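You operate a simulated robot arm through the tools that you are given. There is no shell and no other tool.

You are at the controls of a simulated two-armed robot. One attempt, no reset.

JOB
Test the orange-band vial and stand it in the tray the display names.
Fine: vial into the tester's well, hood shut, press TEST, hood open again. Set down upright: what you pick out. Where these are worked on the way, their far stop is far enough and under half their travel is too little: black hood.

The check looks at the end state, three seconds after you hand in, the way a careful person would. Anything else that was tipped, shoved, dropped, spilled or broken makes it a failure.

ROBOT AND FRAMES
Two 7-joint arms with fingered hands on one trunk that stands fixed in place. Base frame: the origin is at the foot of the trunk, x ahead of it, y to its left, z up; the work surface is at about z = 860. Units: mm, degrees, N and s.
The left shoulder is at [60, 138, 822], the right one opposite. With the tool pointing down near the work surface each hand reaches from about 340 to 920 mm from the base axis, measured 20 degrees to its own side. Payload 4 kg a hand.
Tool frame (each hand has its own): the origin (TCP) lies between the finger pads and is the grasp point; the fingertips stand 36 mm ahead of it; z points along the fingers, y is the line along which they close. The gripper opens to 120 mm; its body begins 42 mm behind the TCP. The gripper is a hand of 5 fingers: y runs from the thumb to the fingers, the wrist lies at [-15, -109, -200] in the tool frame, and closing takes about 1.5 s.
Orientation is told as [roll, pitch, yaw] about the base's x, y, z axes, in that order, counted from this pose: with the fingers straight down and the wrist toward the robot, the tool's x, y and z point along [0, 1, 0], [1, 0, 0] and [0, 0, -1] of the base frame.

CONTROLS
- The arms move only by the tool play_rows. It takes "left_commands", "right_commands" or both (then of equal length, played together; a hand with none holds still); each is a list that holds one entry, the list of rows, each a list of 7 numbers: the shift along the base's x, y, z in m, then the turn, a rotation vector about the base's x, y, z in degrees, then the opening in per cent of the stroke, from 0 (shut) to 100 (fully open). In form: [[[x, y, z, rx, ry, rz, grip], ...]]. A call has 1 to 20 rows; each row shifts and turns the commanded pose from where the row before left it. A row lasts 0.2 s, in which the tool goes at most 50 mm and 8.6 degrees; a call with a longer step from one row to the next is refused whole, and so is a gripper value outside its range. Where a pose cannot be reached the arm comes as near as it can. A force on the tool above 40 N (or 10 N above the force at the start of the call, whichever is more), or a blocked arm, ends the call early, and 0.2 s more pass. Each finger travels about 153 mm/s and halts on what it meets, pressing with about 28 N; the grip force reading is that of the motor and also rises with nothing between the fingers. The clock runs only during rows and for 0.2 s after the last one: add rows that do not move to give the fingers time. It gives the time, the measured TCP pose, the force on the tool (base axes), the opening and the grip force at its end, in the units of the frame above (readings bear some noise), with the torque about the TCP (base axes, N m) and any sound that the robot's microphone picked up.
- Cameras (640 x 400 px; columns grow to the right, rows downward): "scene" is now at [57.9, 8.8, 1473.1]; the picture's right is [0.11, -0.99, 0.00], its down [-0.52, -0.06, -0.85] and it looks along [0.85, 0.09, -0.52] (base axes); focal length 328 px, centre (320, 200). "left" rides on the left gripper at [-69, -79, -131] in its tool frame; the picture's right is [-0.78, -0.29, 0.55], its down [0.55, -0.73, 0.40] and it looks along [0.29, 0.61, 0.74] (tool axes); focal length 222 px, centre (320, 200). "right" rides on the right gripper at [69, -79, -131] in its tool frame; the picture's right is [-0.78, 0.29, -0.55], its down [-0.55, -0.73, 0.40] and it looks along [-0.29, 0.61, 0.74] (tool axes); focal length 222 px, centre (320, 200). There is no depth. A picture from a camera that has moved, and an enlarged one, comes with that camera's place and axes in the base frame and with its lens.
- grab_frame(camera): a new picture of that camera. The clock stands still meanwhile.
- lift_body(by): slides the trunk up (or, below 0, down) by that many mm; the arms and the scene camera ride with it, the base frame stays. It gives what a move gives, with no picture.
- hand_shape(shape, hand): the hand has 5 fingers and takes this shape, open, in about a second: jaw (thumb against the fingers, like two jaws); tri (thumb and two fingers); tip (a fingertip pinch); poke (one finger out to press); point (the index stretched); flat (the hand flat); cup (the hand cupped); fist (a fist). The gripper value then closes the fingers along that shape, each until it touches; the sizes above hold for jaw. It gives what a move gives, with no picture.
- aim_head(pan, tilt): turns the head with the scene camera to pan (to the left, within 86 degrees either way) and tilt (down, from -29 to 69), counted from straight ahead of the robot. It gives what a move gives.
- inspect(camera, box): a new picture of the part [left, top, right, bottom] of that camera's present view, enlarged. The clock stands still meanwhile.
- close_job(): hands the job in; it is judged then, once.

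Places have to be worked out from the pictures, the camera data and where the tool is seen. Open the grippers and draw the arms clear of the work before you hand the job in, unless the task says otherwise.

The tools are called by a JSON object that holds its "api" and its "payload". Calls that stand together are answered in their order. play_rows: Moves the arms, as the interface text tells. Its arguments: {"type":"object","properties":{"left_commands":{"type":"array","items":{"type":"array","items":{"type":"array","items":{"type":"number"}}}},"right_commands":{"type":"array","items":{"type":"array","items":{"type":"array","items":{"type":"number"}}}}},"required":[]} The other tools are called the same way: lift_body (by) moves the trunk up or down; hand_shape (shape, hand) gives the hand a shape; aim_head (pan, tilt) turns the head that bears the scene camera; grab_frame (camera) takes a picture; inspect (camera, box) takes an enlarged picture of a part of a camera's view; close_job () hands the job in.

At the start:

```text
time: 0.0
left_eef_pos: [517.8, 254.7, 1237.5]
left_ee_rot: [0.1, -0.1, 0.0]
left_force: [0.3, 0.8, 0.1]
left_torque: [-0.03, 0.03, 0.02]
left_grip_width: 119.8
left_gripper_force: 0.1
left_shape: jaw
right_eef_pos: [600.3, -320.4, 1255.0]
right_ee_rot: [0.0, 0.0, 0.0]
right_force: [-0.3, -0.6, 0.5]
right_torque: [0.05, -0.01, -0.01]
right_grip_width: 119.7
right_gripper_force: 0.1
right_shape: jaw
trunk travel left (down, up): [-400.0, 190.0]
head pan, tilt (commanded): [6.2, 31.3]
```

scene: 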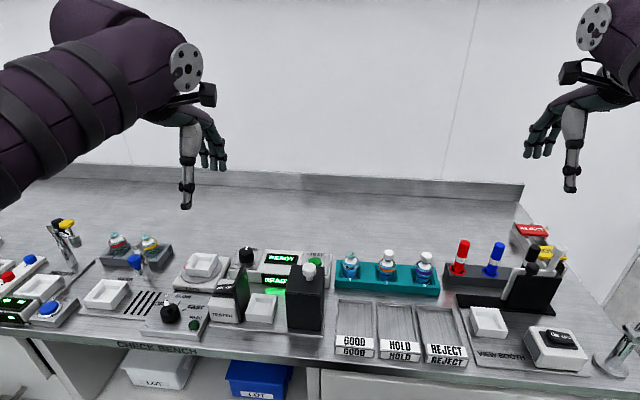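
right: 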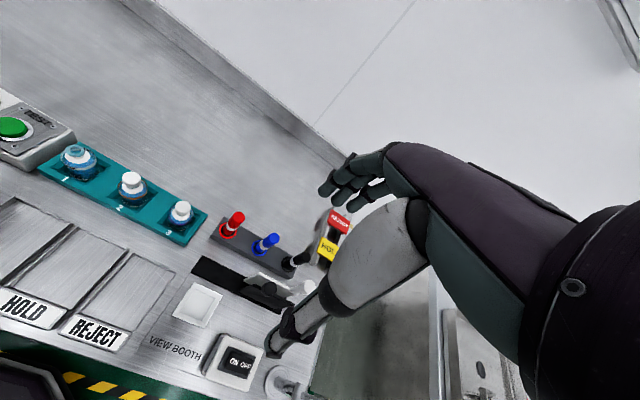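
left: 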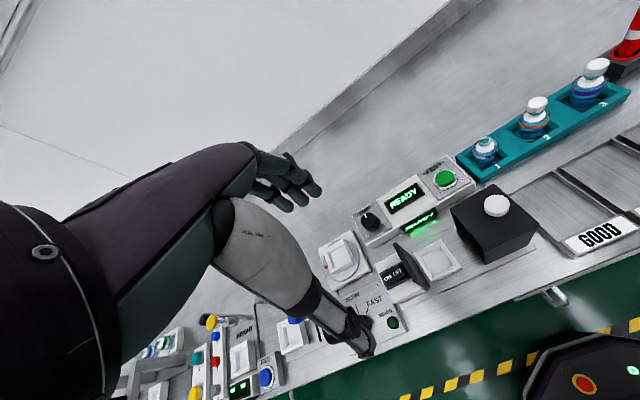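

I start by looking closer at the bench: the vial rack, the tester and the trays.

{"api": "inspect", "payload": {"camera": "scene", "box": [160, 230, 340, 345]}}

{"api": "inspect", "payload": {"camera": "scene", "box": [320, 230, 480, 370]}}

{"api": "inspect", "payload": {"camera": "scene", "box": [0, 210, 200, 340]}}

{"api": "inspect", "payload": {"camera": "left", "box": [300, 30, 640, 350]}}

```text
3.48 times, centred on (250, 288) of scene
camera zoom: at [57.9, 8.8, 1473.1], right [0.11, -0.99, 0.0], down [-0.52, -0.06, -0.85], along [0.85, 0.09, -0.52], focal length 1139 px, centre (564, -104)
```

zoom: 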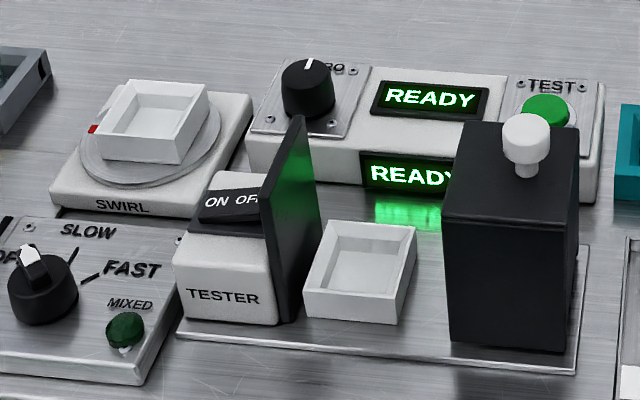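

```text
2.86 times, centred on (400, 300) of scene
camera zoom: at [57.9, 8.8, 1473.1], right [0.11, -0.99, 0.0], down [-0.52, -0.06, -0.85], along [0.85, 0.09, -0.52], focal length 936 px, centre (91, -86)
```

zoom: 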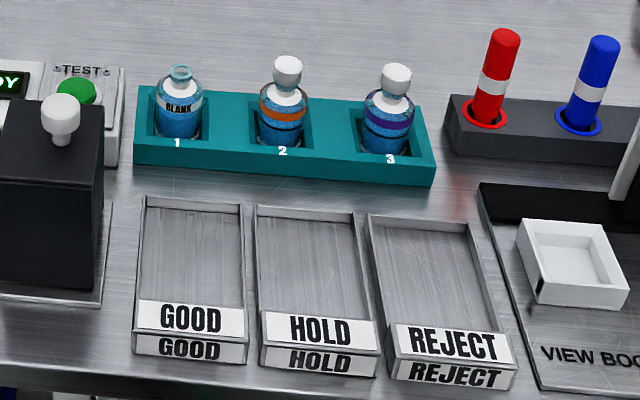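

```text
3.08 times, centred on (100, 275) of scene
camera zoom: at [57.9, 8.8, 1473.1], right [0.11, -0.99, 0.0], down [-0.52, -0.06, -0.85], along [0.85, 0.09, -0.52], focal length 1008 px, centre (997, -31)
```

zoom: 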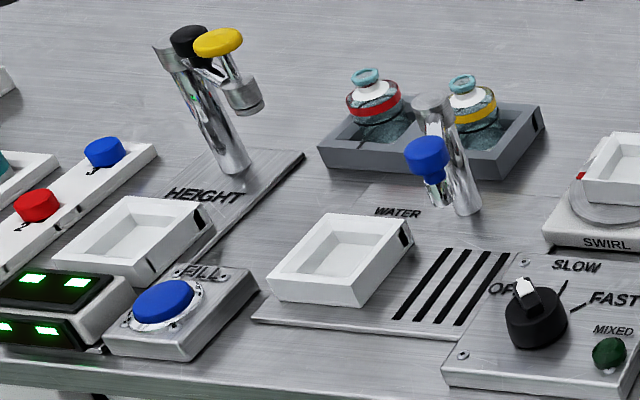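

```text
1.25 times, centred on (470, 190) of left
camera zoom: at [439.1, 185.3, 1371.0], right [-0.29, -0.78, -0.55], down [-0.73, 0.55, -0.4], along [0.61, 0.29, -0.74], focal length 278 px, centre (132, 212)
```

zoom: 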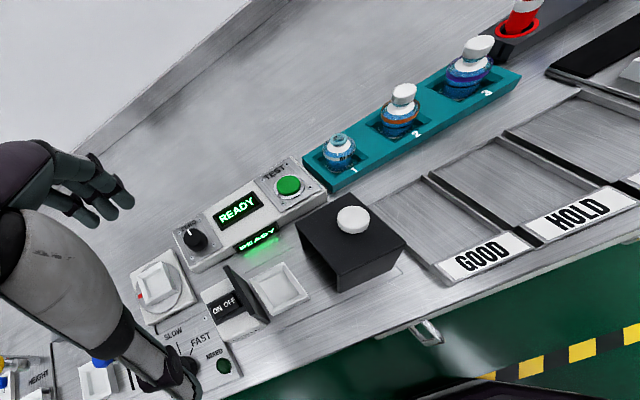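

The orange-band vial stands in rack slot 2 at about (686, -93). The tester's white well is at about (551, 195), and the black hood with a knob sits to its right. I zoom in on these from the left hand camera and the scene camera.

{"api": "inspect", "payload": {"camera": "left", "box": [310, 150, 550, 300]}}

{"api": "inspect", "payload": {"camera": "left", "box": [450, 40, 640, 190]}}

{"api": "inspect", "payload": {"camera": "scene", "box": [225, 235, 335, 340]}}

{"api": "inspect", "payload": {"camera": "scene", "box": [330, 235, 450, 305]}}

{"api": "inspect", "payload": {"camera": "right", "box": [0, 100, 240, 370]}}

```text
2.67 times, centred on (430, 225) of left
camera zoom: at [439.1, 185.3, 1371.0], right [-0.29, -0.78, -0.55], down [-0.73, 0.55, -0.4], along [0.61, 0.29, -0.74], focal length 592 px, centre (27, 133)
```

zoom: 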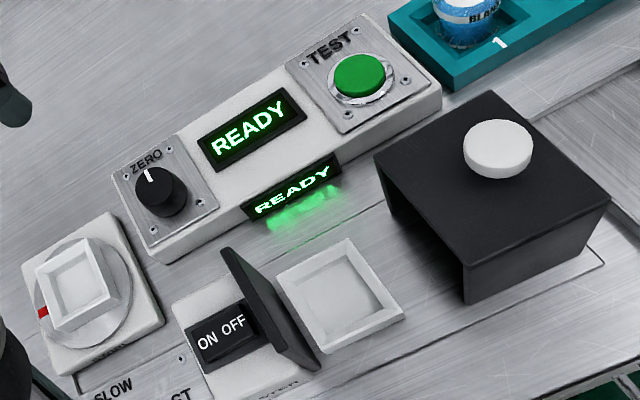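

```text
2.67 times, centred on (545, 115) of left
camera zoom: at [439.1, 185.3, 1371.0], right [-0.29, -0.78, -0.55], down [-0.73, 0.55, -0.4], along [0.61, 0.29, -0.74], focal length 592 px, centre (-280, 427)
```

zoom: 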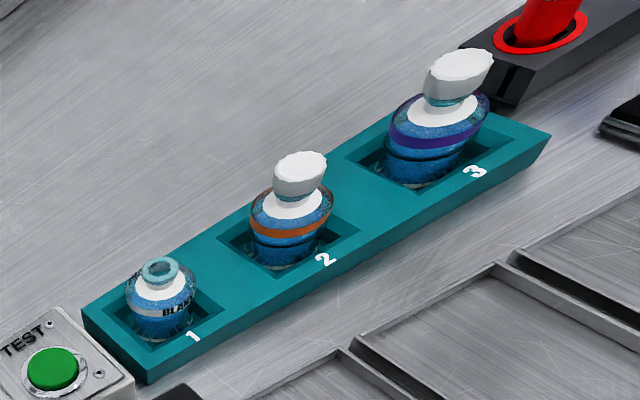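

```text
3.81 times, centred on (280, 288) of scene
camera zoom: at [57.9, 8.8, 1473.1], right [0.11, -0.99, 0.0], down [-0.52, -0.06, -0.85], along [0.85, 0.09, -0.52], focal length 1248 px, centre (472, -133)
```

zoom: 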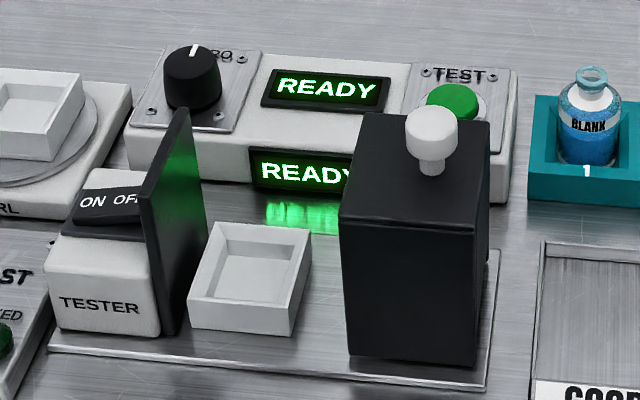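

```text
5.33 times, centred on (390, 270) of scene
camera zoom: at [57.9, 8.8, 1473.1], right [0.11, -0.99, 0.0], down [-0.52, -0.06, -0.85], along [0.85, 0.09, -0.52], focal length 1746 px, centre (-53, -173)
```

zoom: 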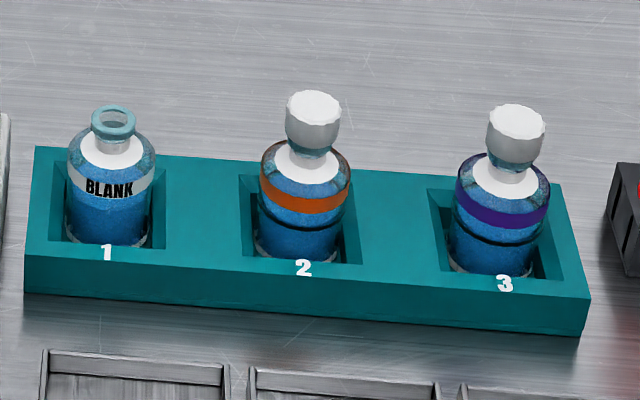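

```text
1.48 times, centred on (120, 235) of right
camera zoom: at [522.6, -252.6, 1386.0], right [0.29, -0.78, 0.55], down [-0.73, -0.55, -0.4], along [0.61, -0.29, -0.74], focal length 329 px, centre (616, 148)
```

zoom: 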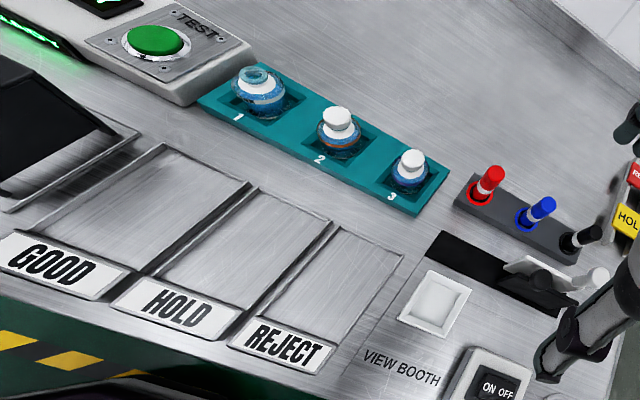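

The hood is a box open toward the well, so it slides in +y over the well until it meets the black plate. To plan clearances I look at the hands themselves.

{"api": "inspect", "payload": {"camera": "scene", "box": [130, 20, 270, 230]}}

{"api": "inspect", "payload": {"camera": "scene", "box": [500, 40, 640, 220]}}

{"api": "inspect", "payload": {"camera": "left", "box": [180, 130, 420, 380]}}

```text
1.90 times, centred on (200, 125) of scene
camera zoom: at [57.9, 8.8, 1473.1], right [0.11, -0.99, 0.0], down [-0.52, -0.06, -0.85], along [0.85, 0.09, -0.52], focal length 624 px, centre (549, 343)
```

zoom: 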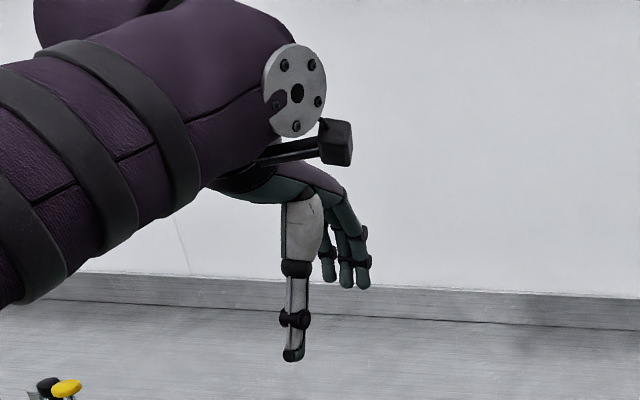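

```text
2.22 times, centred on (570, 130) of scene
camera zoom: at [57.9, 8.8, 1473.1], right [0.11, -0.99, 0.0], down [-0.52, -0.06, -0.85], along [0.85, 0.09, -0.52], focal length 728 px, centre (-236, 356)
```

zoom: 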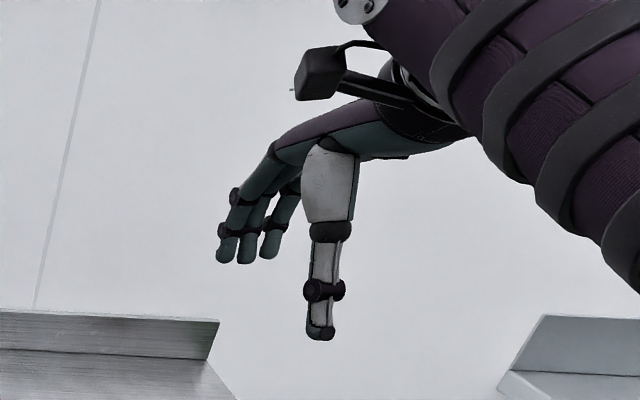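

```text
1.60 times, centred on (300, 255) of left
camera zoom: at [439.1, 185.3, 1371.0], right [-0.29, -0.78, -0.55], down [-0.73, 0.55, -0.4], along [0.61, 0.29, -0.74], focal length 355 px, centre (352, 112)
```

zoom: 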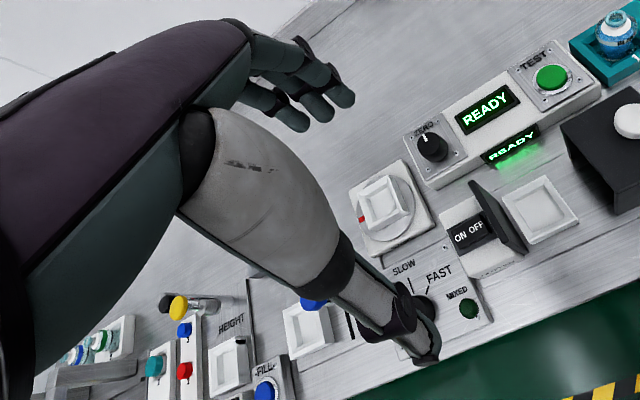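

The fingers look about 15 mm wide each. I bring the open left hand to a high spot above the rack's slot 2 (well clear of everything) to see how the hand sits relative to the vial.

{"api": "play_rows", "payload": {"left_commands": [[[0.016, -0.034, -0.008, 0, 0, 0, 100], [0.017, -0.034, -0.008, 0, 0, 0, 100], [0.017, -0.034, -0.008, 0, 0, 0, 100], [0.017, -0.034, -0.008, 0, 0, 0, 100], [0.017, -0.034, -0.008, 0, 0, 0, 100], [0.017, -0.034, -0.008, 0, 0, 0, 100], [0.017, -0.034, -0.008, 0, 0, 0, 100], [0.017, -0.034, -0.008, 0, 0, 0, 100], [0.017, -0.034, -0.008, 0, 0, 0, 100], [0.016, -0.037, -0.015, 0, 0, 0, 100], [0, 0, 0, 0, 0, 0, 100]]]}}

{"api": "grab_frame", "payload": {"camera": "scene"}}

{"api": "grab_frame", "payload": {"camera": "left"}}

```text
time: 2.4
left_eef_pos: [686.9, -88.8, 1151.5]
left_ee_rot: [0.0, 0.0, 0.0]
left_force: [0.9, 0.6, 0.3]
left_torque: [-0.02, -0.02, 0.0]
left_grip_width: 119.7
left_gripper_force: 0.0
left_shape: jaw
right_eef_pos: [599.6, -322.2, 1255.1]
right_ee_rot: [0.0, 0.0, -0.1]
right_force: [-0.6, -0.7, -0.1]
right_torque: [-0.02, 0.0, 0.0]
right_grip_width: 119.6
right_gripper_force: 0.2
right_shape: jaw
trunk travel left (down, up): [-400.0, 190.0]
head pan, tilt (commanded): [6.2, 31.3]
```

```text
taken
camera scene: at [57.7, 9.2, 1473.2], right [0.11, -0.99, 0.0], down [-0.52, -0.06, -0.85], along [0.85, 0.09, -0.52], focal length 328 px, centre (320, 200)
```

scene: 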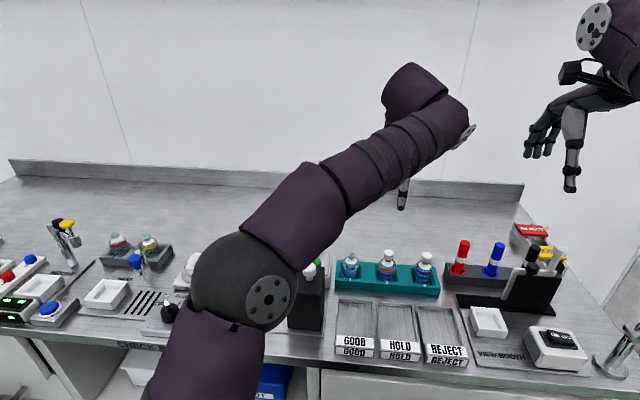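

```text
taken
camera left: at [607.5, -157.6, 1284.3], right [-0.29, -0.79, -0.55], down [-0.73, 0.55, -0.4], along [0.61, 0.29, -0.74], focal length 222 px, centre (320, 200)
```

left: 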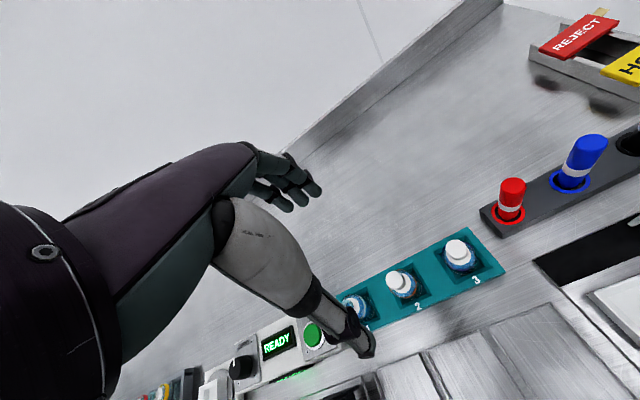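

The left hand hovers over the rack, but its arm hides much of the head view. I check the right-hand camera to use it as a side observer.

{"api": "grab_frame", "payload": {"camera": "right"}}

{"api": "inspect", "payload": {"camera": "scene", "box": [330, 80, 530, 300]}}

```text
taken
camera right: at [522.3, -252.1, 1386.2], right [0.29, -0.78, 0.55], down [-0.73, -0.55, -0.4], along [0.61, -0.29, -0.74], focal length 222 px, centre (320, 200)
```

right: 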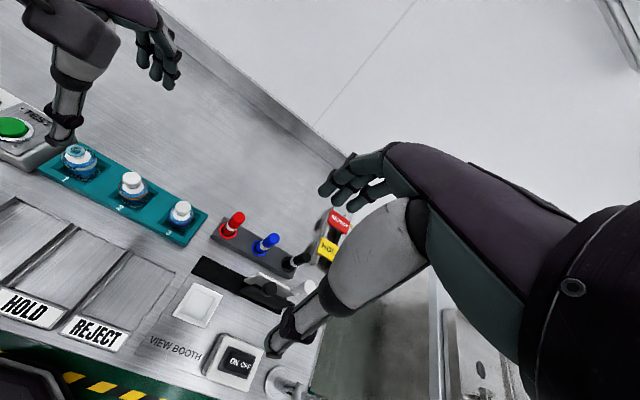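

```text
1.82 times, centred on (430, 190) of scene
camera zoom: at [57.7, 9.2, 1473.2], right [0.11, -0.99, 0.0], down [-0.52, -0.06, -0.85], along [0.85, 0.09, -0.52], focal length 595 px, centre (120, 218)
```

zoom: 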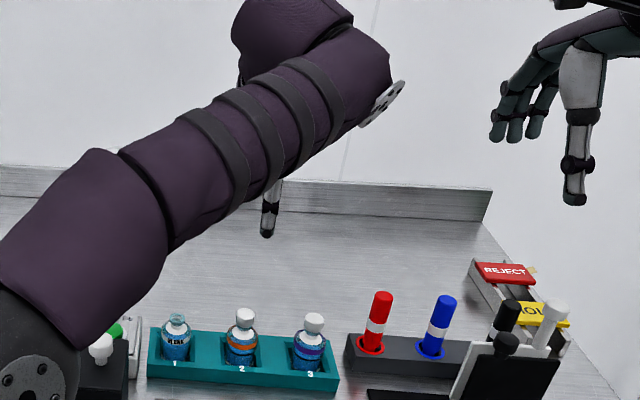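

I partly close the left fingers in the air to see where they sit relative to the TCP, watching with the right camera.

{"api": "play_rows", "payload": {"left_commands": [[[0, 0, -0.02, 0, 0, 0, 36], [0, 0, -0.03, 0, 0, 0, 36], [0, 0, 0, 0, 0, 0, 36], [0, 0, 0, 0, 0, 0, 36], [0, 0, 0, 0, 0, 0, 36], [0, 0, 0, 0, 0, 0, 36]]]}}

{"api": "inspect", "payload": {"camera": "right", "box": [0, 0, 220, 240]}}

{"api": "grab_frame", "payload": {"camera": "left"}}

{"api": "inspect", "payload": {"camera": "scene", "box": [330, 130, 470, 300]}}

```text
time: 3.8
left_eef_pos: [685.6, -89.5, 1100.0]
left_ee_rot: [0.1, 0.0, 0.0]
left_force: [0.5, 0.2, -0.9]
left_torque: [-0.01, -0.04, 0.02]
left_grip_width: 43.6
left_gripper_force: 0.2
left_shape: jaw
right_eef_pos: [600.2, -321.1, 1254.5]
right_ee_rot: [0.0, 0.0, -0.1]
right_force: [0.4, 0.1, -0.6]
right_torque: [0.05, 0.03, 0.01]
right_grip_width: 119.8
right_gripper_force: 0.1
right_shape: jaw
trunk travel left (down, up): [-400.0, 190.0]
head pan, tilt (commanded): [6.2, 31.3]
```

```text
1.67 times, centred on (110, 120) of right
camera zoom: at [522.6, -252.7, 1386.0], right [0.29, -0.78, 0.55], down [-0.73, -0.55, -0.4], along [0.61, -0.29, -0.74], focal length 370 px, centre (670, 333)
```

zoom: 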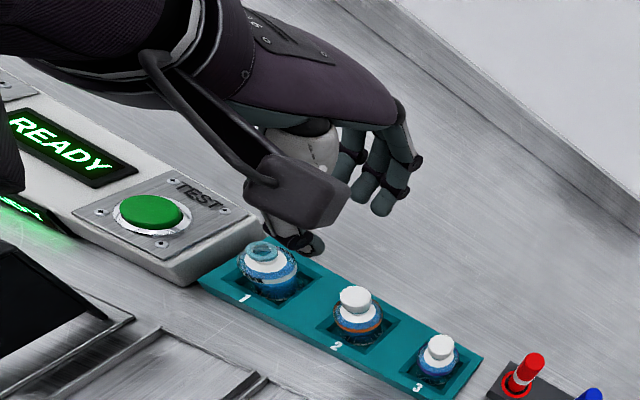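

```text
taken
camera left: at [607.5, -157.7, 1233.6], right [-0.29, -0.78, -0.55], down [-0.73, 0.55, -0.4], along [0.61, 0.29, -0.74], focal length 222 px, centre (320, 200)
```

left: 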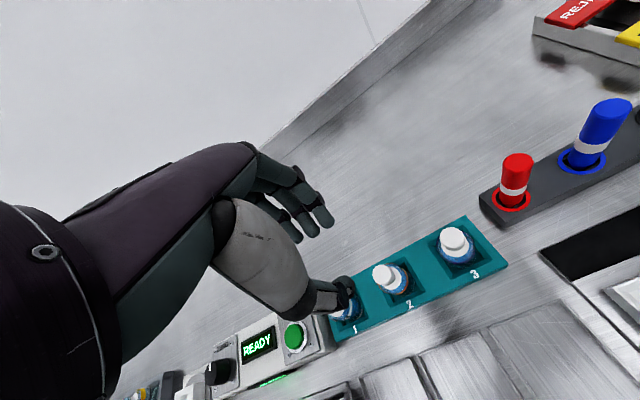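

```text
2.35 times, centred on (400, 215) of scene
camera zoom: at [58.0, 8.7, 1473.1], right [0.11, -0.99, 0.0], down [-0.52, -0.06, -0.85], along [0.85, 0.09, -0.52], focal length 770 px, centre (132, 165)
```

zoom: 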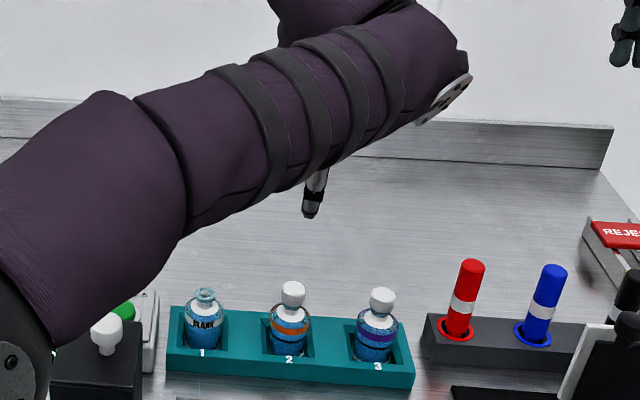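

I zoom on the vial itself to get its profile heights (body top, shoulder, stopper).

{"api": "inspect", "payload": {"camera": "scene", "box": [365, 235, 413, 295]}}

{"api": "inspect", "payload": {"camera": "left", "box": [350, 240, 450, 320]}}

{"api": "inspect", "payload": {"camera": "right", "box": [90, 150, 190, 230]}}

```text
6.67 times, centred on (389, 265) of scene
camera zoom: at [58.0, 8.7, 1473.1], right [0.11, -0.99, 0.0], down [-0.52, -0.06, -0.85], along [0.85, 0.09, -0.52], focal length 2183 px, centre (-140, -233)
```

zoom: 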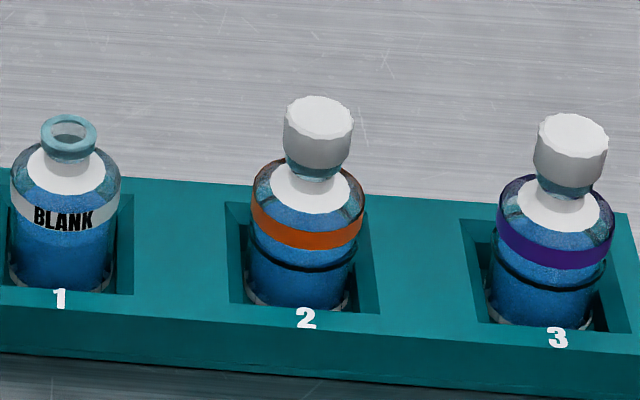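

```text
5.00 times, centred on (400, 280) of left
camera zoom: at [607.5, -157.7, 1233.6], right [-0.29, -0.78, -0.55], down [-0.73, 0.55, -0.4], along [0.61, 0.29, -0.74], focal length 1111 px, centre (-80, -200)
```

zoom: 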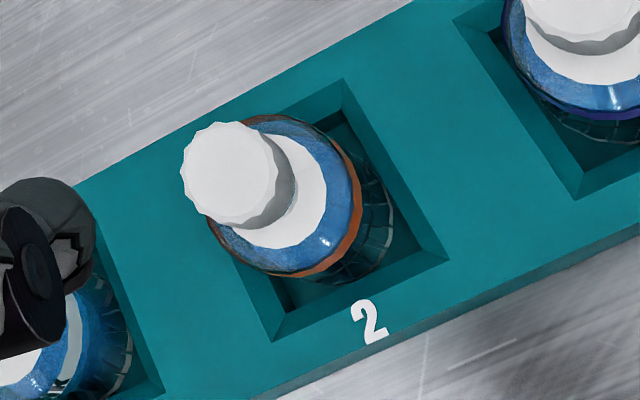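

```text
5.00 times, centred on (140, 190) of right
camera zoom: at [522.6, -252.7, 1386.0], right [0.29, -0.78, 0.55], down [-0.73, -0.55, -0.4], along [0.61, -0.29, -0.74], focal length 1111 px, centre (1220, 250)
```

zoom: 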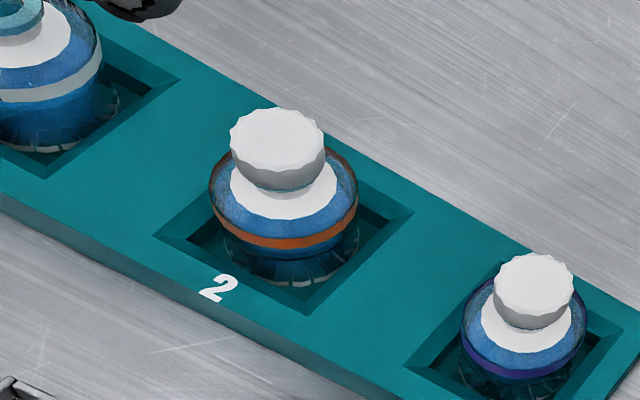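

The vial is about 41 mm in diameter and 872 to 952 mm high, with its axis at (686, -91). I check which fingers sit where, because the gap beside the well is narrow.

{"api": "inspect", "payload": {"camera": "left", "box": [200, 140, 400, 330]}}

{"api": "inspect", "payload": {"camera": "right", "box": [80, 20, 160, 110]}}

```text
2.11 times, centred on (300, 235) of left
camera zoom: at [607.5, -157.7, 1233.6], right [-0.29, -0.78, -0.55], down [-0.73, 0.55, -0.4], along [0.61, 0.29, -0.74], focal length 468 px, centre (362, 126)
```

zoom: 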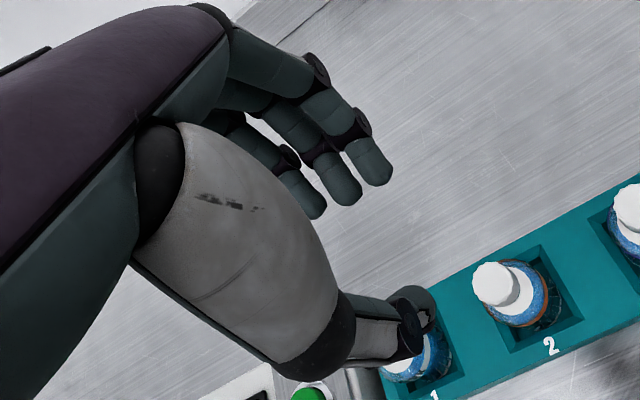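

```text
4.44 times, centred on (120, 65) of right
camera zoom: at [522.6, -252.7, 1386.0], right [0.29, -0.78, 0.55], down [-0.73, -0.55, -0.4], along [0.61, -0.29, -0.74], focal length 987 px, centre (1209, 800)
```

zoom: 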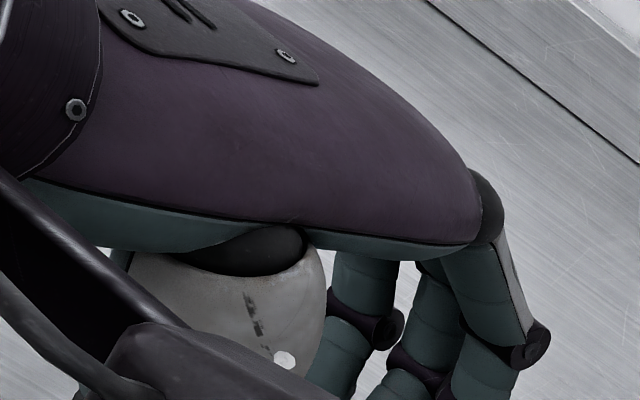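

In jaw shape the finger row runs from tool x = -12 to +56, so the little finger could reach the black plate next to the well. I try the "tri" shape and look at it.

{"api": "hand_shape", "payload": {"hand": "left", "shape": "tri"}}

{"api": "play_rows", "payload": {"left_commands": [[[0, 0, 0, 0, 0, 0, 36], [0, 0, 0, 0, 0, 0, 36], [0, 0, 0, 0, 0, 0, 36], [0, 0, 0, 0, 0, 0, 36], [0, 0, 0, 0, 0, 0, 36]]]}}

{"api": "inspect", "payload": {"camera": "left", "box": [200, 140, 400, 330]}}

{"api": "inspect", "payload": {"camera": "right", "box": [60, 0, 180, 110]}}

```text
time: 4.7
left_eef_pos: [686.3, -88.8, 1100.5]
left_ee_rot: [0.0, 0.0, 0.0]
left_force: [-0.3, 0.0, -0.4]
left_torque: [0.04, -0.01, 0.0]
left_grip_width: 120.1
left_gripper_force: 0.1
left_shape: tri
right_eef_pos: [600.7, -321.7, 1255.2]
right_ee_rot: [0.0, -0.1, -0.1]
right_force: [-0.4, 0.1, 0.1]
right_torque: [-0.02, 0.0, 0.0]
right_grip_width: 119.8
right_gripper_force: 0.1
right_shape: jaw
trunk travel left (down, up): [-400.0, 190.0]
head pan, tilt (commanded): [6.2, 31.3]
```

```text
time: 5.9
left_eef_pos: [686.4, -90.0, 1100.9]
left_ee_rot: [0.0, 0.1, 0.0]
left_force: [-0.6, 0.5, 0.0]
left_torque: [-0.02, 0.03, 0.02]
left_grip_width: 43.4
left_gripper_force: 0.1
left_shape: tri
right_eef_pos: [600.3, -321.2, 1255.7]
right_ee_rot: [0.0, 0.1, 0.0]
right_force: [-0.6, -0.4, 0.4]
right_torque: [0.02, 0.0, 0.01]
right_grip_width: 119.6
right_gripper_force: 0.1
right_shape: jaw
trunk travel left (down, up): [-400.0, 190.0]
head pan, tilt (commanded): [6.2, 31.3]
```

```text
2.11 times, centred on (300, 235) of left
camera zoom: at [607.5, -157.7, 1233.6], right [-0.29, -0.78, -0.55], down [-0.73, 0.55, -0.4], along [0.61, 0.29, -0.74], focal length 468 px, centre (362, 126)
```

zoom: 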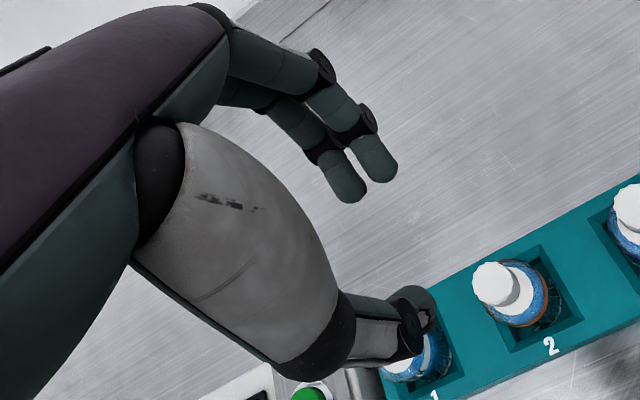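

```text
3.64 times, centred on (120, 55) of right
camera zoom: at [522.6, -252.7, 1386.0], right [0.29, -0.78, 0.55], down [-0.73, -0.55, -0.4], along [0.61, -0.29, -0.74], focal length 808 px, centre (1047, 727)
```

zoom: 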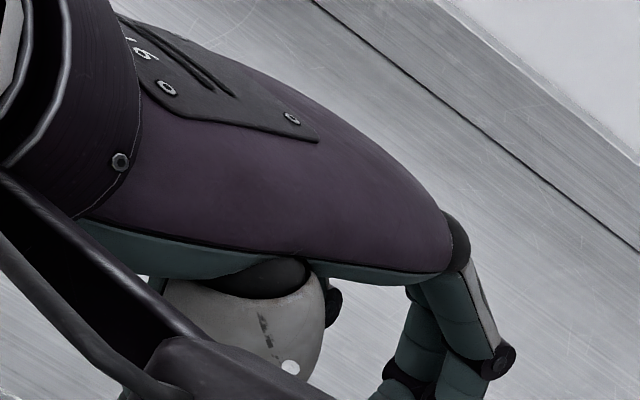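

In "tri" only thumb, index and middle are used. The gap beside the well suits the right hand better, since its other fingers and palm then face the hood side. I take the left hand back to its starting place as an observer and take fresh close views.

{"api": "play_rows", "payload": {"left_commands": [[[0, 0, 0.03, 0, 0, 0, 60], [-0.016, 0.034, 0.01, 0, 0, 0, 100], [-0.017, 0.034, 0.01, 0, 0, 0, 100], [-0.017, 0.034, 0.01, 0, 0, 0, 100], [-0.017, 0.034, 0.01, 0, 0, 0, 100], [-0.017, 0.034, 0.01, 0, 0, 0, 100], [-0.017, 0.034, 0.01, 0, 0, 0, 100], [-0.017, 0.034, 0.01, 0, 0, 0, 100], [-0.017, 0.034, 0.01, 0, 0, 0, 100], [-0.017, 0.034, 0.01, 0, 0, 0, 100], [-0.017, 0.038, 0.01, 0, 0, 0, 100], [0, 0, 0, 0, 0, 0, 100]]]}}

{"api": "inspect", "payload": {"camera": "scene", "box": [225, 270, 305, 335]}}

{"api": "inspect", "payload": {"camera": "left", "box": [380, 180, 540, 280]}}

{"api": "grab_frame", "payload": {"camera": "left"}}

```text
time: 8.5
left_eef_pos: [516.8, 253.2, 1230.3]
left_ee_rot: [0.0, -0.1, 0.1]
left_force: [0.9, 0.5, -0.7]
left_torque: [0.01, 0.0, -0.02]
left_grip_width: 119.4
left_gripper_force: 0.0
left_shape: tri
right_eef_pos: [599.7, -320.7, 1255.3]
right_ee_rot: [0.0, 0.0, 0.0]
right_force: [-0.5, -0.1, -0.3]
right_torque: [0.02, 0.02, -0.03]
right_grip_width: 119.6
right_gripper_force: 0.0
right_shape: jaw
trunk travel left (down, up): [-400.0, 190.0]
head pan, tilt (commanded): [6.2, 31.3]
```

```text
6.15 times, centred on (265, 302) of scene
camera zoom: at [58.1, 8.6, 1473.1], right [0.11, -0.99, 0.0], down [-0.52, -0.06, -0.85], along [0.85, 0.09, -0.52], focal length 2015 px, centre (658, -431)
```

zoom: 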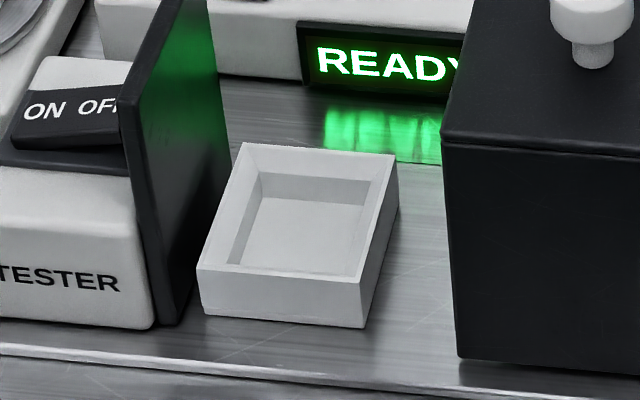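

```text
4.00 times, centred on (460, 230) of left
camera zoom: at [438.6, 186.0, 1363.4], right [-0.29, -0.78, -0.55], down [-0.73, 0.55, -0.4], along [0.61, 0.29, -0.74], focal length 888 px, centre (-240, 80)
```

zoom: 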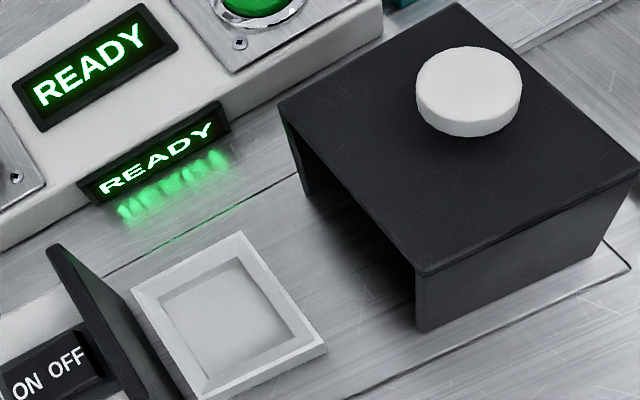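

```text
taken
camera left: at [438.6, 186.0, 1363.4], right [-0.29, -0.78, -0.55], down [-0.73, 0.55, -0.4], along [0.61, 0.29, -0.74], focal length 222 px, centre (320, 200)
```

left: 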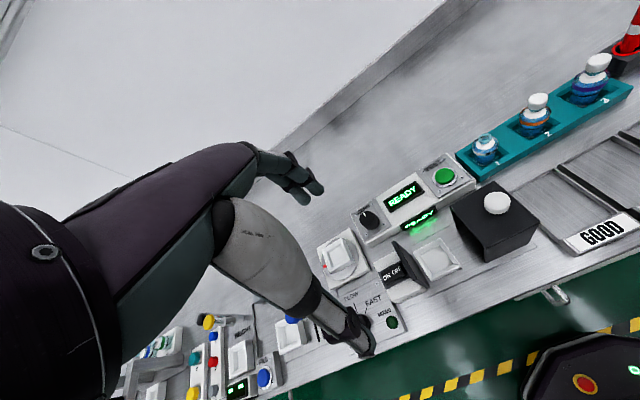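

I zoom further on the well to determine its inner opening, and get the tray row and the vial once more from the head camera.

{"api": "inspect", "payload": {"camera": "scene", "box": [245, 290, 281, 325]}}

{"api": "inspect", "payload": {"camera": "left", "box": [408, 230, 468, 285]}}

{"api": "inspect", "payload": {"camera": "scene", "box": [325, 285, 475, 370]}}

```text
11.43 times, centred on (263, 308) of scene
camera zoom: at [58.1, 8.6, 1473.1], right [0.11, -0.99, 0.0], down [-0.52, -0.06, -0.85], along [0.85, 0.09, -0.52], focal length 3742 px, centre (971, -1029)
```

zoom: 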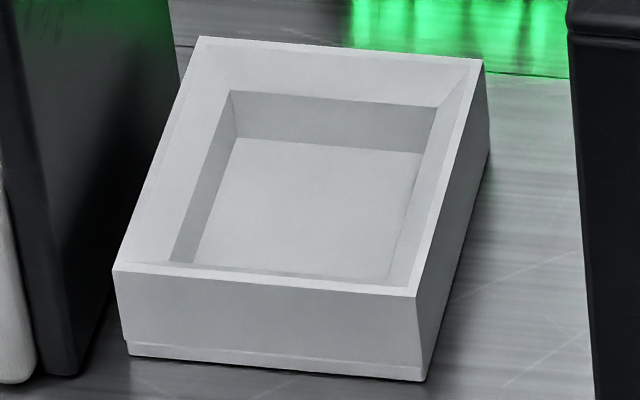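

```text
7.27 times, centred on (438, 258) of left
camera zoom: at [438.6, 186.0, 1363.4], right [-0.29, -0.78, -0.55], down [-0.73, 0.55, -0.4], along [0.61, 0.29, -0.74], focal length 1615 px, centre (-538, -218)
```

zoom: 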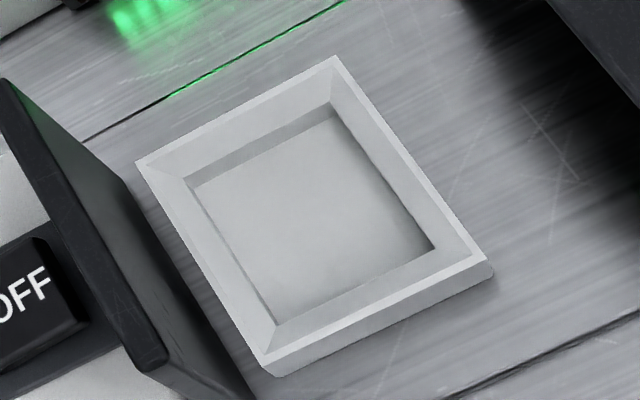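

```text
4.27 times, centred on (400, 328) of scene
camera zoom: at [58.1, 8.6, 1473.1], right [0.11, -0.99, 0.0], down [-0.52, -0.06, -0.85], along [0.85, 0.09, -0.52], focal length 1397 px, centre (-21, -344)
```

zoom: 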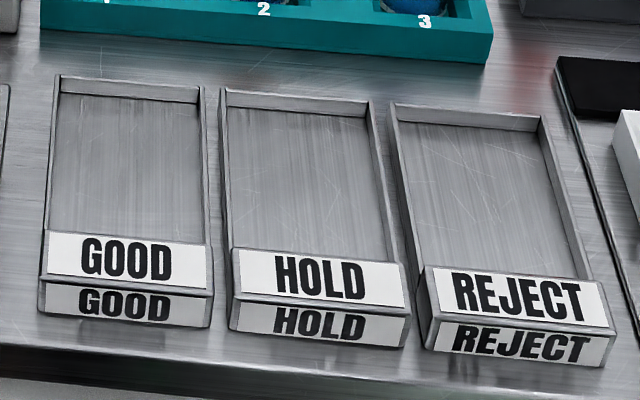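

The well's inner opening is about 43 mm with chamfered sides, centred near (550.6, 194.8) with the rim at z ≈ 888. The tray centres are at about y = -16 (GOOD), -110 (HOLD) and -204 (REJECT), x ≈ 552. I give the right hand the tri shape and bring it high above the orange vial.

{"api": "hand_shape", "payload": {"hand": "right", "shape": "tri"}}

{"api": "play_rows", "payload": {"right_commands": [[[0.012, 0.033, -0.02, 0, 0, 0, 80], [0.012, 0.033, -0.022, 0, 0, 0, 80], [0.012, 0.033, -0.022, 0, 0, 0, 80], [0.012, 0.033, -0.022, 0, 0, 0, 80], [0.012, 0.033, -0.022, 0, 0, 0, 80], [0.013, 0.034, -0.022, 0, 0, 0, 80], [0.013, 0.034, -0.02, 0, 0, 0, 80], [0, 0, -0.03, 0, 0, 0, 80], [0, 0, -0.025, 0, 0, 0, 80], [0, 0, 0, 0, 0, 0, 80]]]}}

{"api": "grab_frame", "payload": {"camera": "scene"}}

{"api": "grab_frame", "payload": {"camera": "right"}}

{"api": "grab_frame", "payload": {"camera": "left"}}

```text
time: 9.4
left_eef_pos: [516.8, 255.0, 1229.9]
left_ee_rot: [-0.1, 0.1, 0.1]
left_force: [0.1, -0.6, 0.0]
left_torque: [0.01, 0.0, 0.01]
left_grip_width: 119.9
left_gripper_force: 0.1
left_shape: tri
right_eef_pos: [600.1, -321.9, 1255.5]
right_ee_rot: [0.1, -0.1, 0.0]
right_force: [-0.2, -1.0, -0.3]
right_torque: [-0.01, 0.03, 0.02]
right_grip_width: 119.7
right_gripper_force: 0.1
right_shape: tri
trunk travel left (down, up): [-400.0, 190.0]
head pan, tilt (commanded): [6.2, 31.3]
```

```text
time: 11.6
left_eef_pos: [517.7, 255.5, 1230.1]
left_ee_rot: [0.0, 0.0, 0.1]
left_force: [-0.6, 0.0, -0.1]
left_torque: [0.01, -0.01, 0.01]
left_grip_width: 119.7
left_gripper_force: 0.0
left_shape: tri
right_eef_pos: [685.5, -89.5, 1050.4]
right_ee_rot: [0.0, 0.0, 0.0]
right_force: [-1.1, -0.5, 0.5]
right_torque: [-0.01, -0.03, 0.0]
right_grip_width: 96.3
right_gripper_force: 0.0
right_shape: tri
trunk travel left (down, up): [-400.0, 190.0]
head pan, tilt (commanded): [6.2, 31.3]
```

```text
taken
camera scene: at [57.9, 8.9, 1473.1], right [0.11, -0.99, 0.0], down [-0.52, -0.06, -0.85], along [0.85, 0.09, -0.52], focal length 328 px, centre (320, 200)
```

scene: 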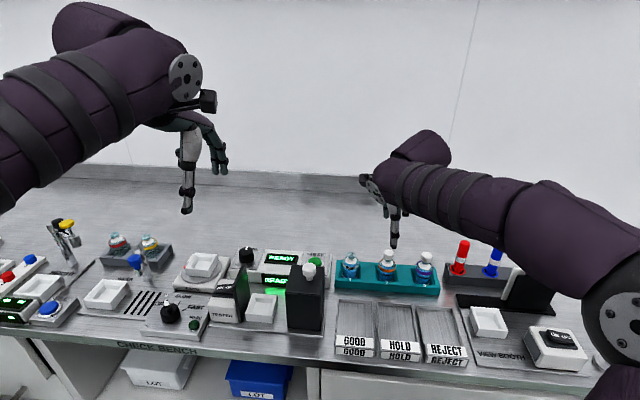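

```text
taken
camera right: at [608.4, -19.7, 1180.6], right [0.29, -0.78, 0.55], down [-0.73, -0.55, -0.4], along [0.61, -0.29, -0.74], focal length 222 px, centre (320, 200)
```

right: 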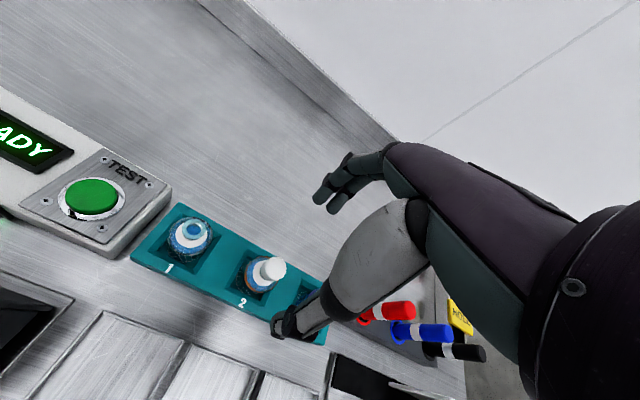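

```text
taken
camera left: at [438.5, 186.2, 1363.6], right [-0.29, -0.78, -0.55], down [-0.73, 0.55, -0.4], along [0.61, 0.29, -0.74], focal length 222 px, centre (320, 200)
```

left: 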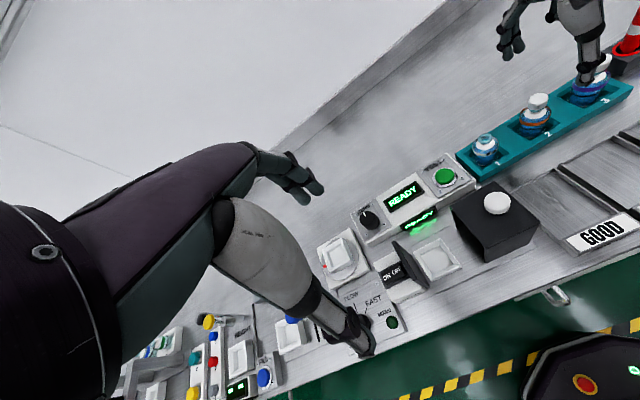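

The thumb tip shows where the TCP reading predicts. I zoom in to check the alignment above vial 2 before descending.

{"api": "inspect", "payload": {"camera": "scene", "box": [350, 170, 440, 300]}}

{"api": "inspect", "payload": {"camera": "right", "box": [160, 140, 440, 350]}}

{"api": "inspect", "payload": {"camera": "left", "box": [460, 0, 640, 150]}}

```text
3.08 times, centred on (395, 235) of scene
camera zoom: at [57.9, 8.9, 1473.1], right [0.11, -0.99, 0.0], down [-0.52, -0.06, -0.85], along [0.85, 0.09, -0.52], focal length 1008 px, centre (89, 92)
```

zoom: 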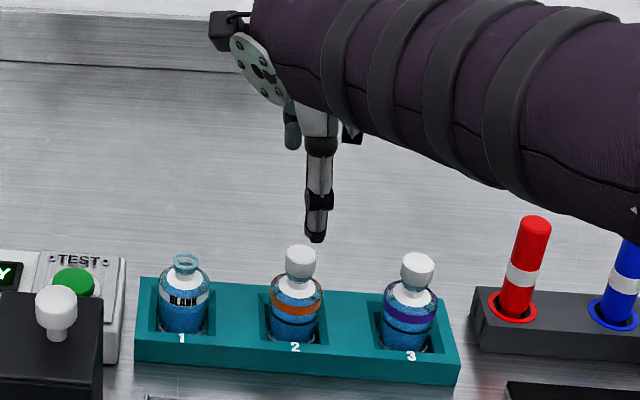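

```text
1.90 times, centred on (300, 245) of right
camera zoom: at [608.4, -19.7, 1180.6], right [0.29, -0.78, 0.55], down [-0.73, -0.55, -0.4], along [0.61, -0.29, -0.74], focal length 423 px, centre (358, 114)
```

zoom: 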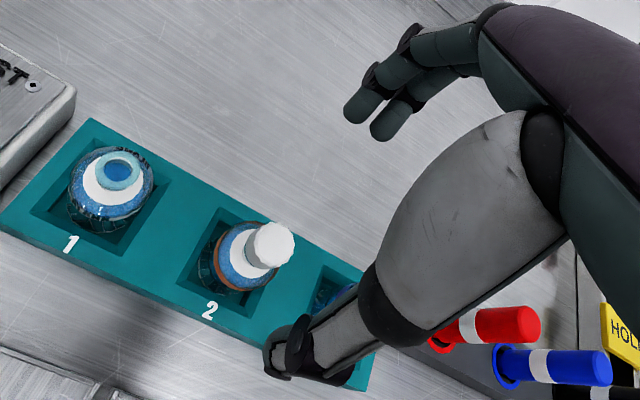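

```text
2.67 times, centred on (550, 75) of left
camera zoom: at [438.5, 186.2, 1363.6], right [-0.29, -0.78, -0.55], down [-0.73, 0.55, -0.4], along [0.61, 0.29, -0.74], focal length 592 px, centre (-293, 533)
```

zoom: 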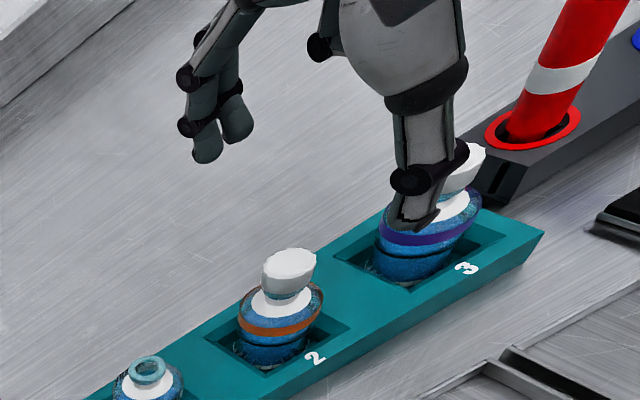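

The hand straddles vial 2 nicely. I descend 70 mm and recheck.

{"api": "play_rows", "payload": {"right_commands": [[[0, 0, -0.02, 0, 0, 0, 80], [0, 0, -0.025, 0, 0, 0, 80], [0, 0, -0.025, 0, 0, 0, 80], [0, 0, 0, 0, 0, 0, 80]]]}}

{"api": "inspect", "payload": {"camera": "scene", "box": [350, 190, 440, 300]}}

{"api": "inspect", "payload": {"camera": "right", "box": [160, 140, 440, 350]}}

{"api": "inspect", "payload": {"camera": "left", "box": [460, 0, 640, 150]}}

```text
time: 12.6
left_eef_pos: [518.4, 254.2, 1231.2]
left_ee_rot: [0.0, 0.0, 0.0]
left_force: [-0.4, -0.2, -0.4]
left_torque: [-0.02, 0.0, 0.01]
left_grip_width: 119.9
left_gripper_force: 0.0
left_shape: tri
right_eef_pos: [686.7, -89.1, 979.2]
right_ee_rot: [0.1, 0.0, 0.1]
right_force: [0.0, -0.1, 0.3]
right_torque: [0.02, 0.04, -0.02]
right_grip_width: 96.3
right_gripper_force: 0.0
right_shape: tri
trunk travel left (down, up): [-400.0, 190.0]
head pan, tilt (commanded): [6.2, 31.3]
```

```text
3.64 times, centred on (395, 245) of scene
camera zoom: at [57.9, 8.9, 1473.1], right [0.11, -0.99, 0.0], down [-0.52, -0.06, -0.85], along [0.85, 0.09, -0.52], focal length 1191 px, centre (47, 36)
```

zoom: 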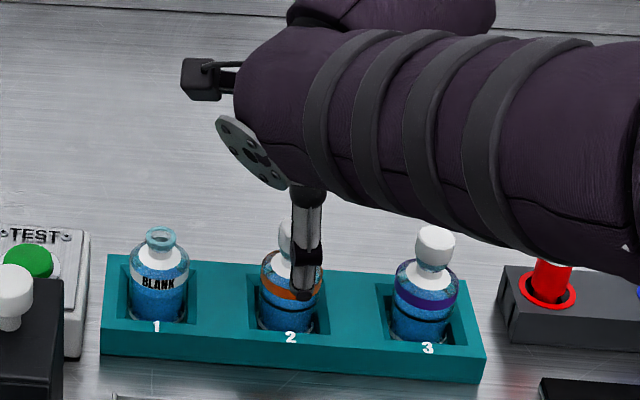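

```text
1.90 times, centred on (300, 245) of right
camera zoom: at [608.5, -20.1, 1111.0], right [0.29, -0.78, 0.55], down [-0.73, -0.55, -0.4], along [0.61, -0.29, -0.74], focal length 423 px, centre (358, 114)
```

zoom: 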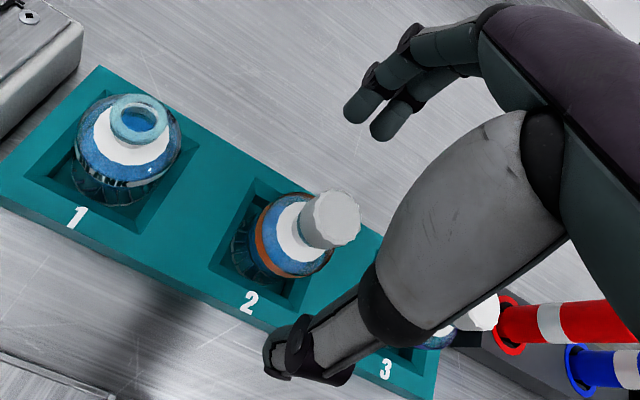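

```text
2.67 times, centred on (550, 75) of left
camera zoom: at [438.6, 186.1, 1363.6], right [-0.29, -0.78, -0.55], down [-0.73, 0.55, -0.4], along [0.61, 0.29, -0.74], focal length 592 px, centre (-293, 533)
```

zoom: 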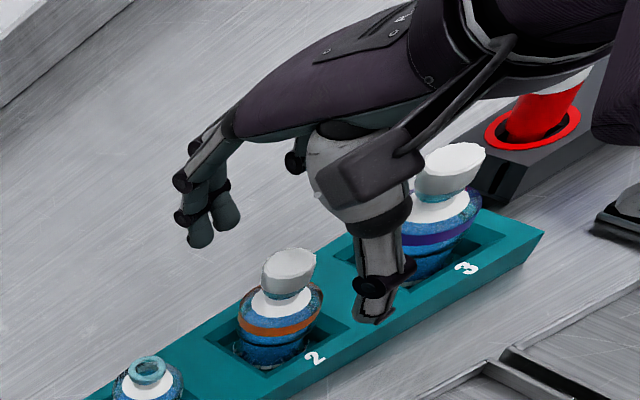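

Thumb at y ≈ -94 and the finger pair around y ≈ -93 frame the vial (y ≈ -91) well. I descend to TCP z ≈ 925 with fingertips just over the rack's top.

{"api": "play_rows", "payload": {"right_commands": [[[0, 0, -0.02, 0, 0, 0, 80], [0, 0, -0.02, 0, 0, 0, 80], [0, 0, -0.015, 0, 0, 0, 80], [0, 0, 0, 0, 0, 0, 80]]]}}

{"api": "inspect", "payload": {"camera": "scene", "box": [350, 220, 440, 300]}}

{"api": "inspect", "payload": {"camera": "right", "box": [160, 140, 440, 350]}}

{"api": "inspect", "payload": {"camera": "left", "box": [460, 0, 640, 150]}}

```text
time: 13.6
left_eef_pos: [517.4, 254.1, 1230.5]
left_ee_rot: [0.0, 0.0, 0.0]
left_force: [0.2, -0.4, 0.3]
left_torque: [0.0, -0.04, 0.0]
left_grip_width: 119.7
left_gripper_force: 0.1
left_shape: tri
right_eef_pos: [686.8, -88.4, 923.8]
right_ee_rot: [0.0, 0.0, 0.1]
right_force: [0.2, 0.2, 0.2]
right_torque: [0.0, 0.01, -0.01]
right_grip_width: 96.1
right_gripper_force: 0.2
right_shape: tri
trunk travel left (down, up): [-400.0, 190.0]
head pan, tilt (commanded): [6.2, 31.3]
```

```text
5.00 times, centred on (395, 260) of scene
camera zoom: at [57.9, 8.8, 1473.1], right [0.11, -0.99, 0.0], down [-0.52, -0.06, -0.85], along [0.85, 0.09, -0.52], focal length 1637 px, centre (-55, -100)
```

zoom: 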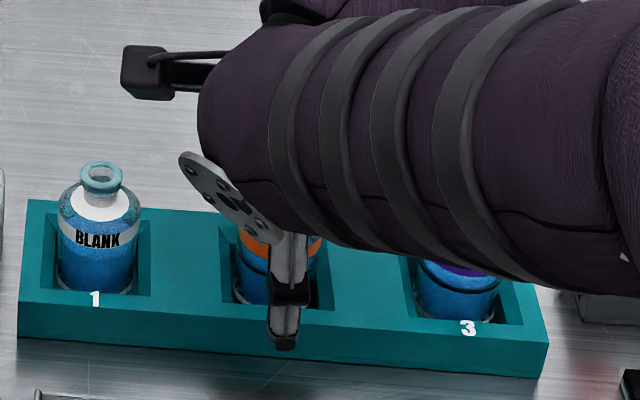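

```text
1.90 times, centred on (300, 245) of right
camera zoom: at [608.9, -20.3, 1055.5], right [0.29, -0.79, 0.55], down [-0.74, -0.55, -0.4], along [0.61, -0.29, -0.74], focal length 423 px, centre (358, 114)
```

zoom: 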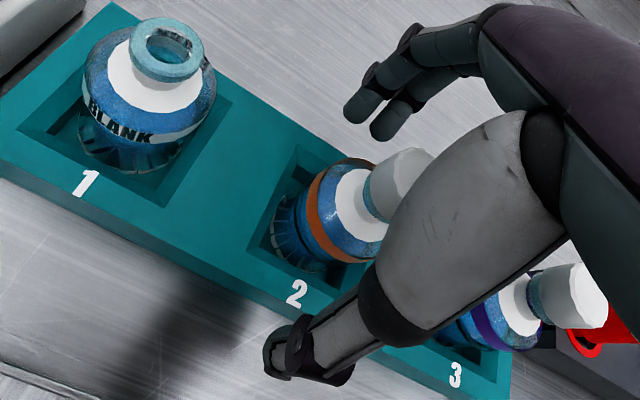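

```text
2.67 times, centred on (550, 75) of left
camera zoom: at [438.6, 186.1, 1363.6], right [-0.29, -0.78, -0.55], down [-0.73, 0.55, -0.4], along [0.61, 0.29, -0.74], focal length 592 px, centre (-293, 533)
```

zoom: 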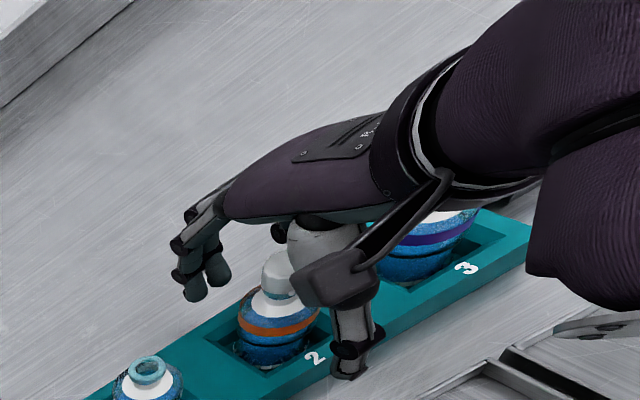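

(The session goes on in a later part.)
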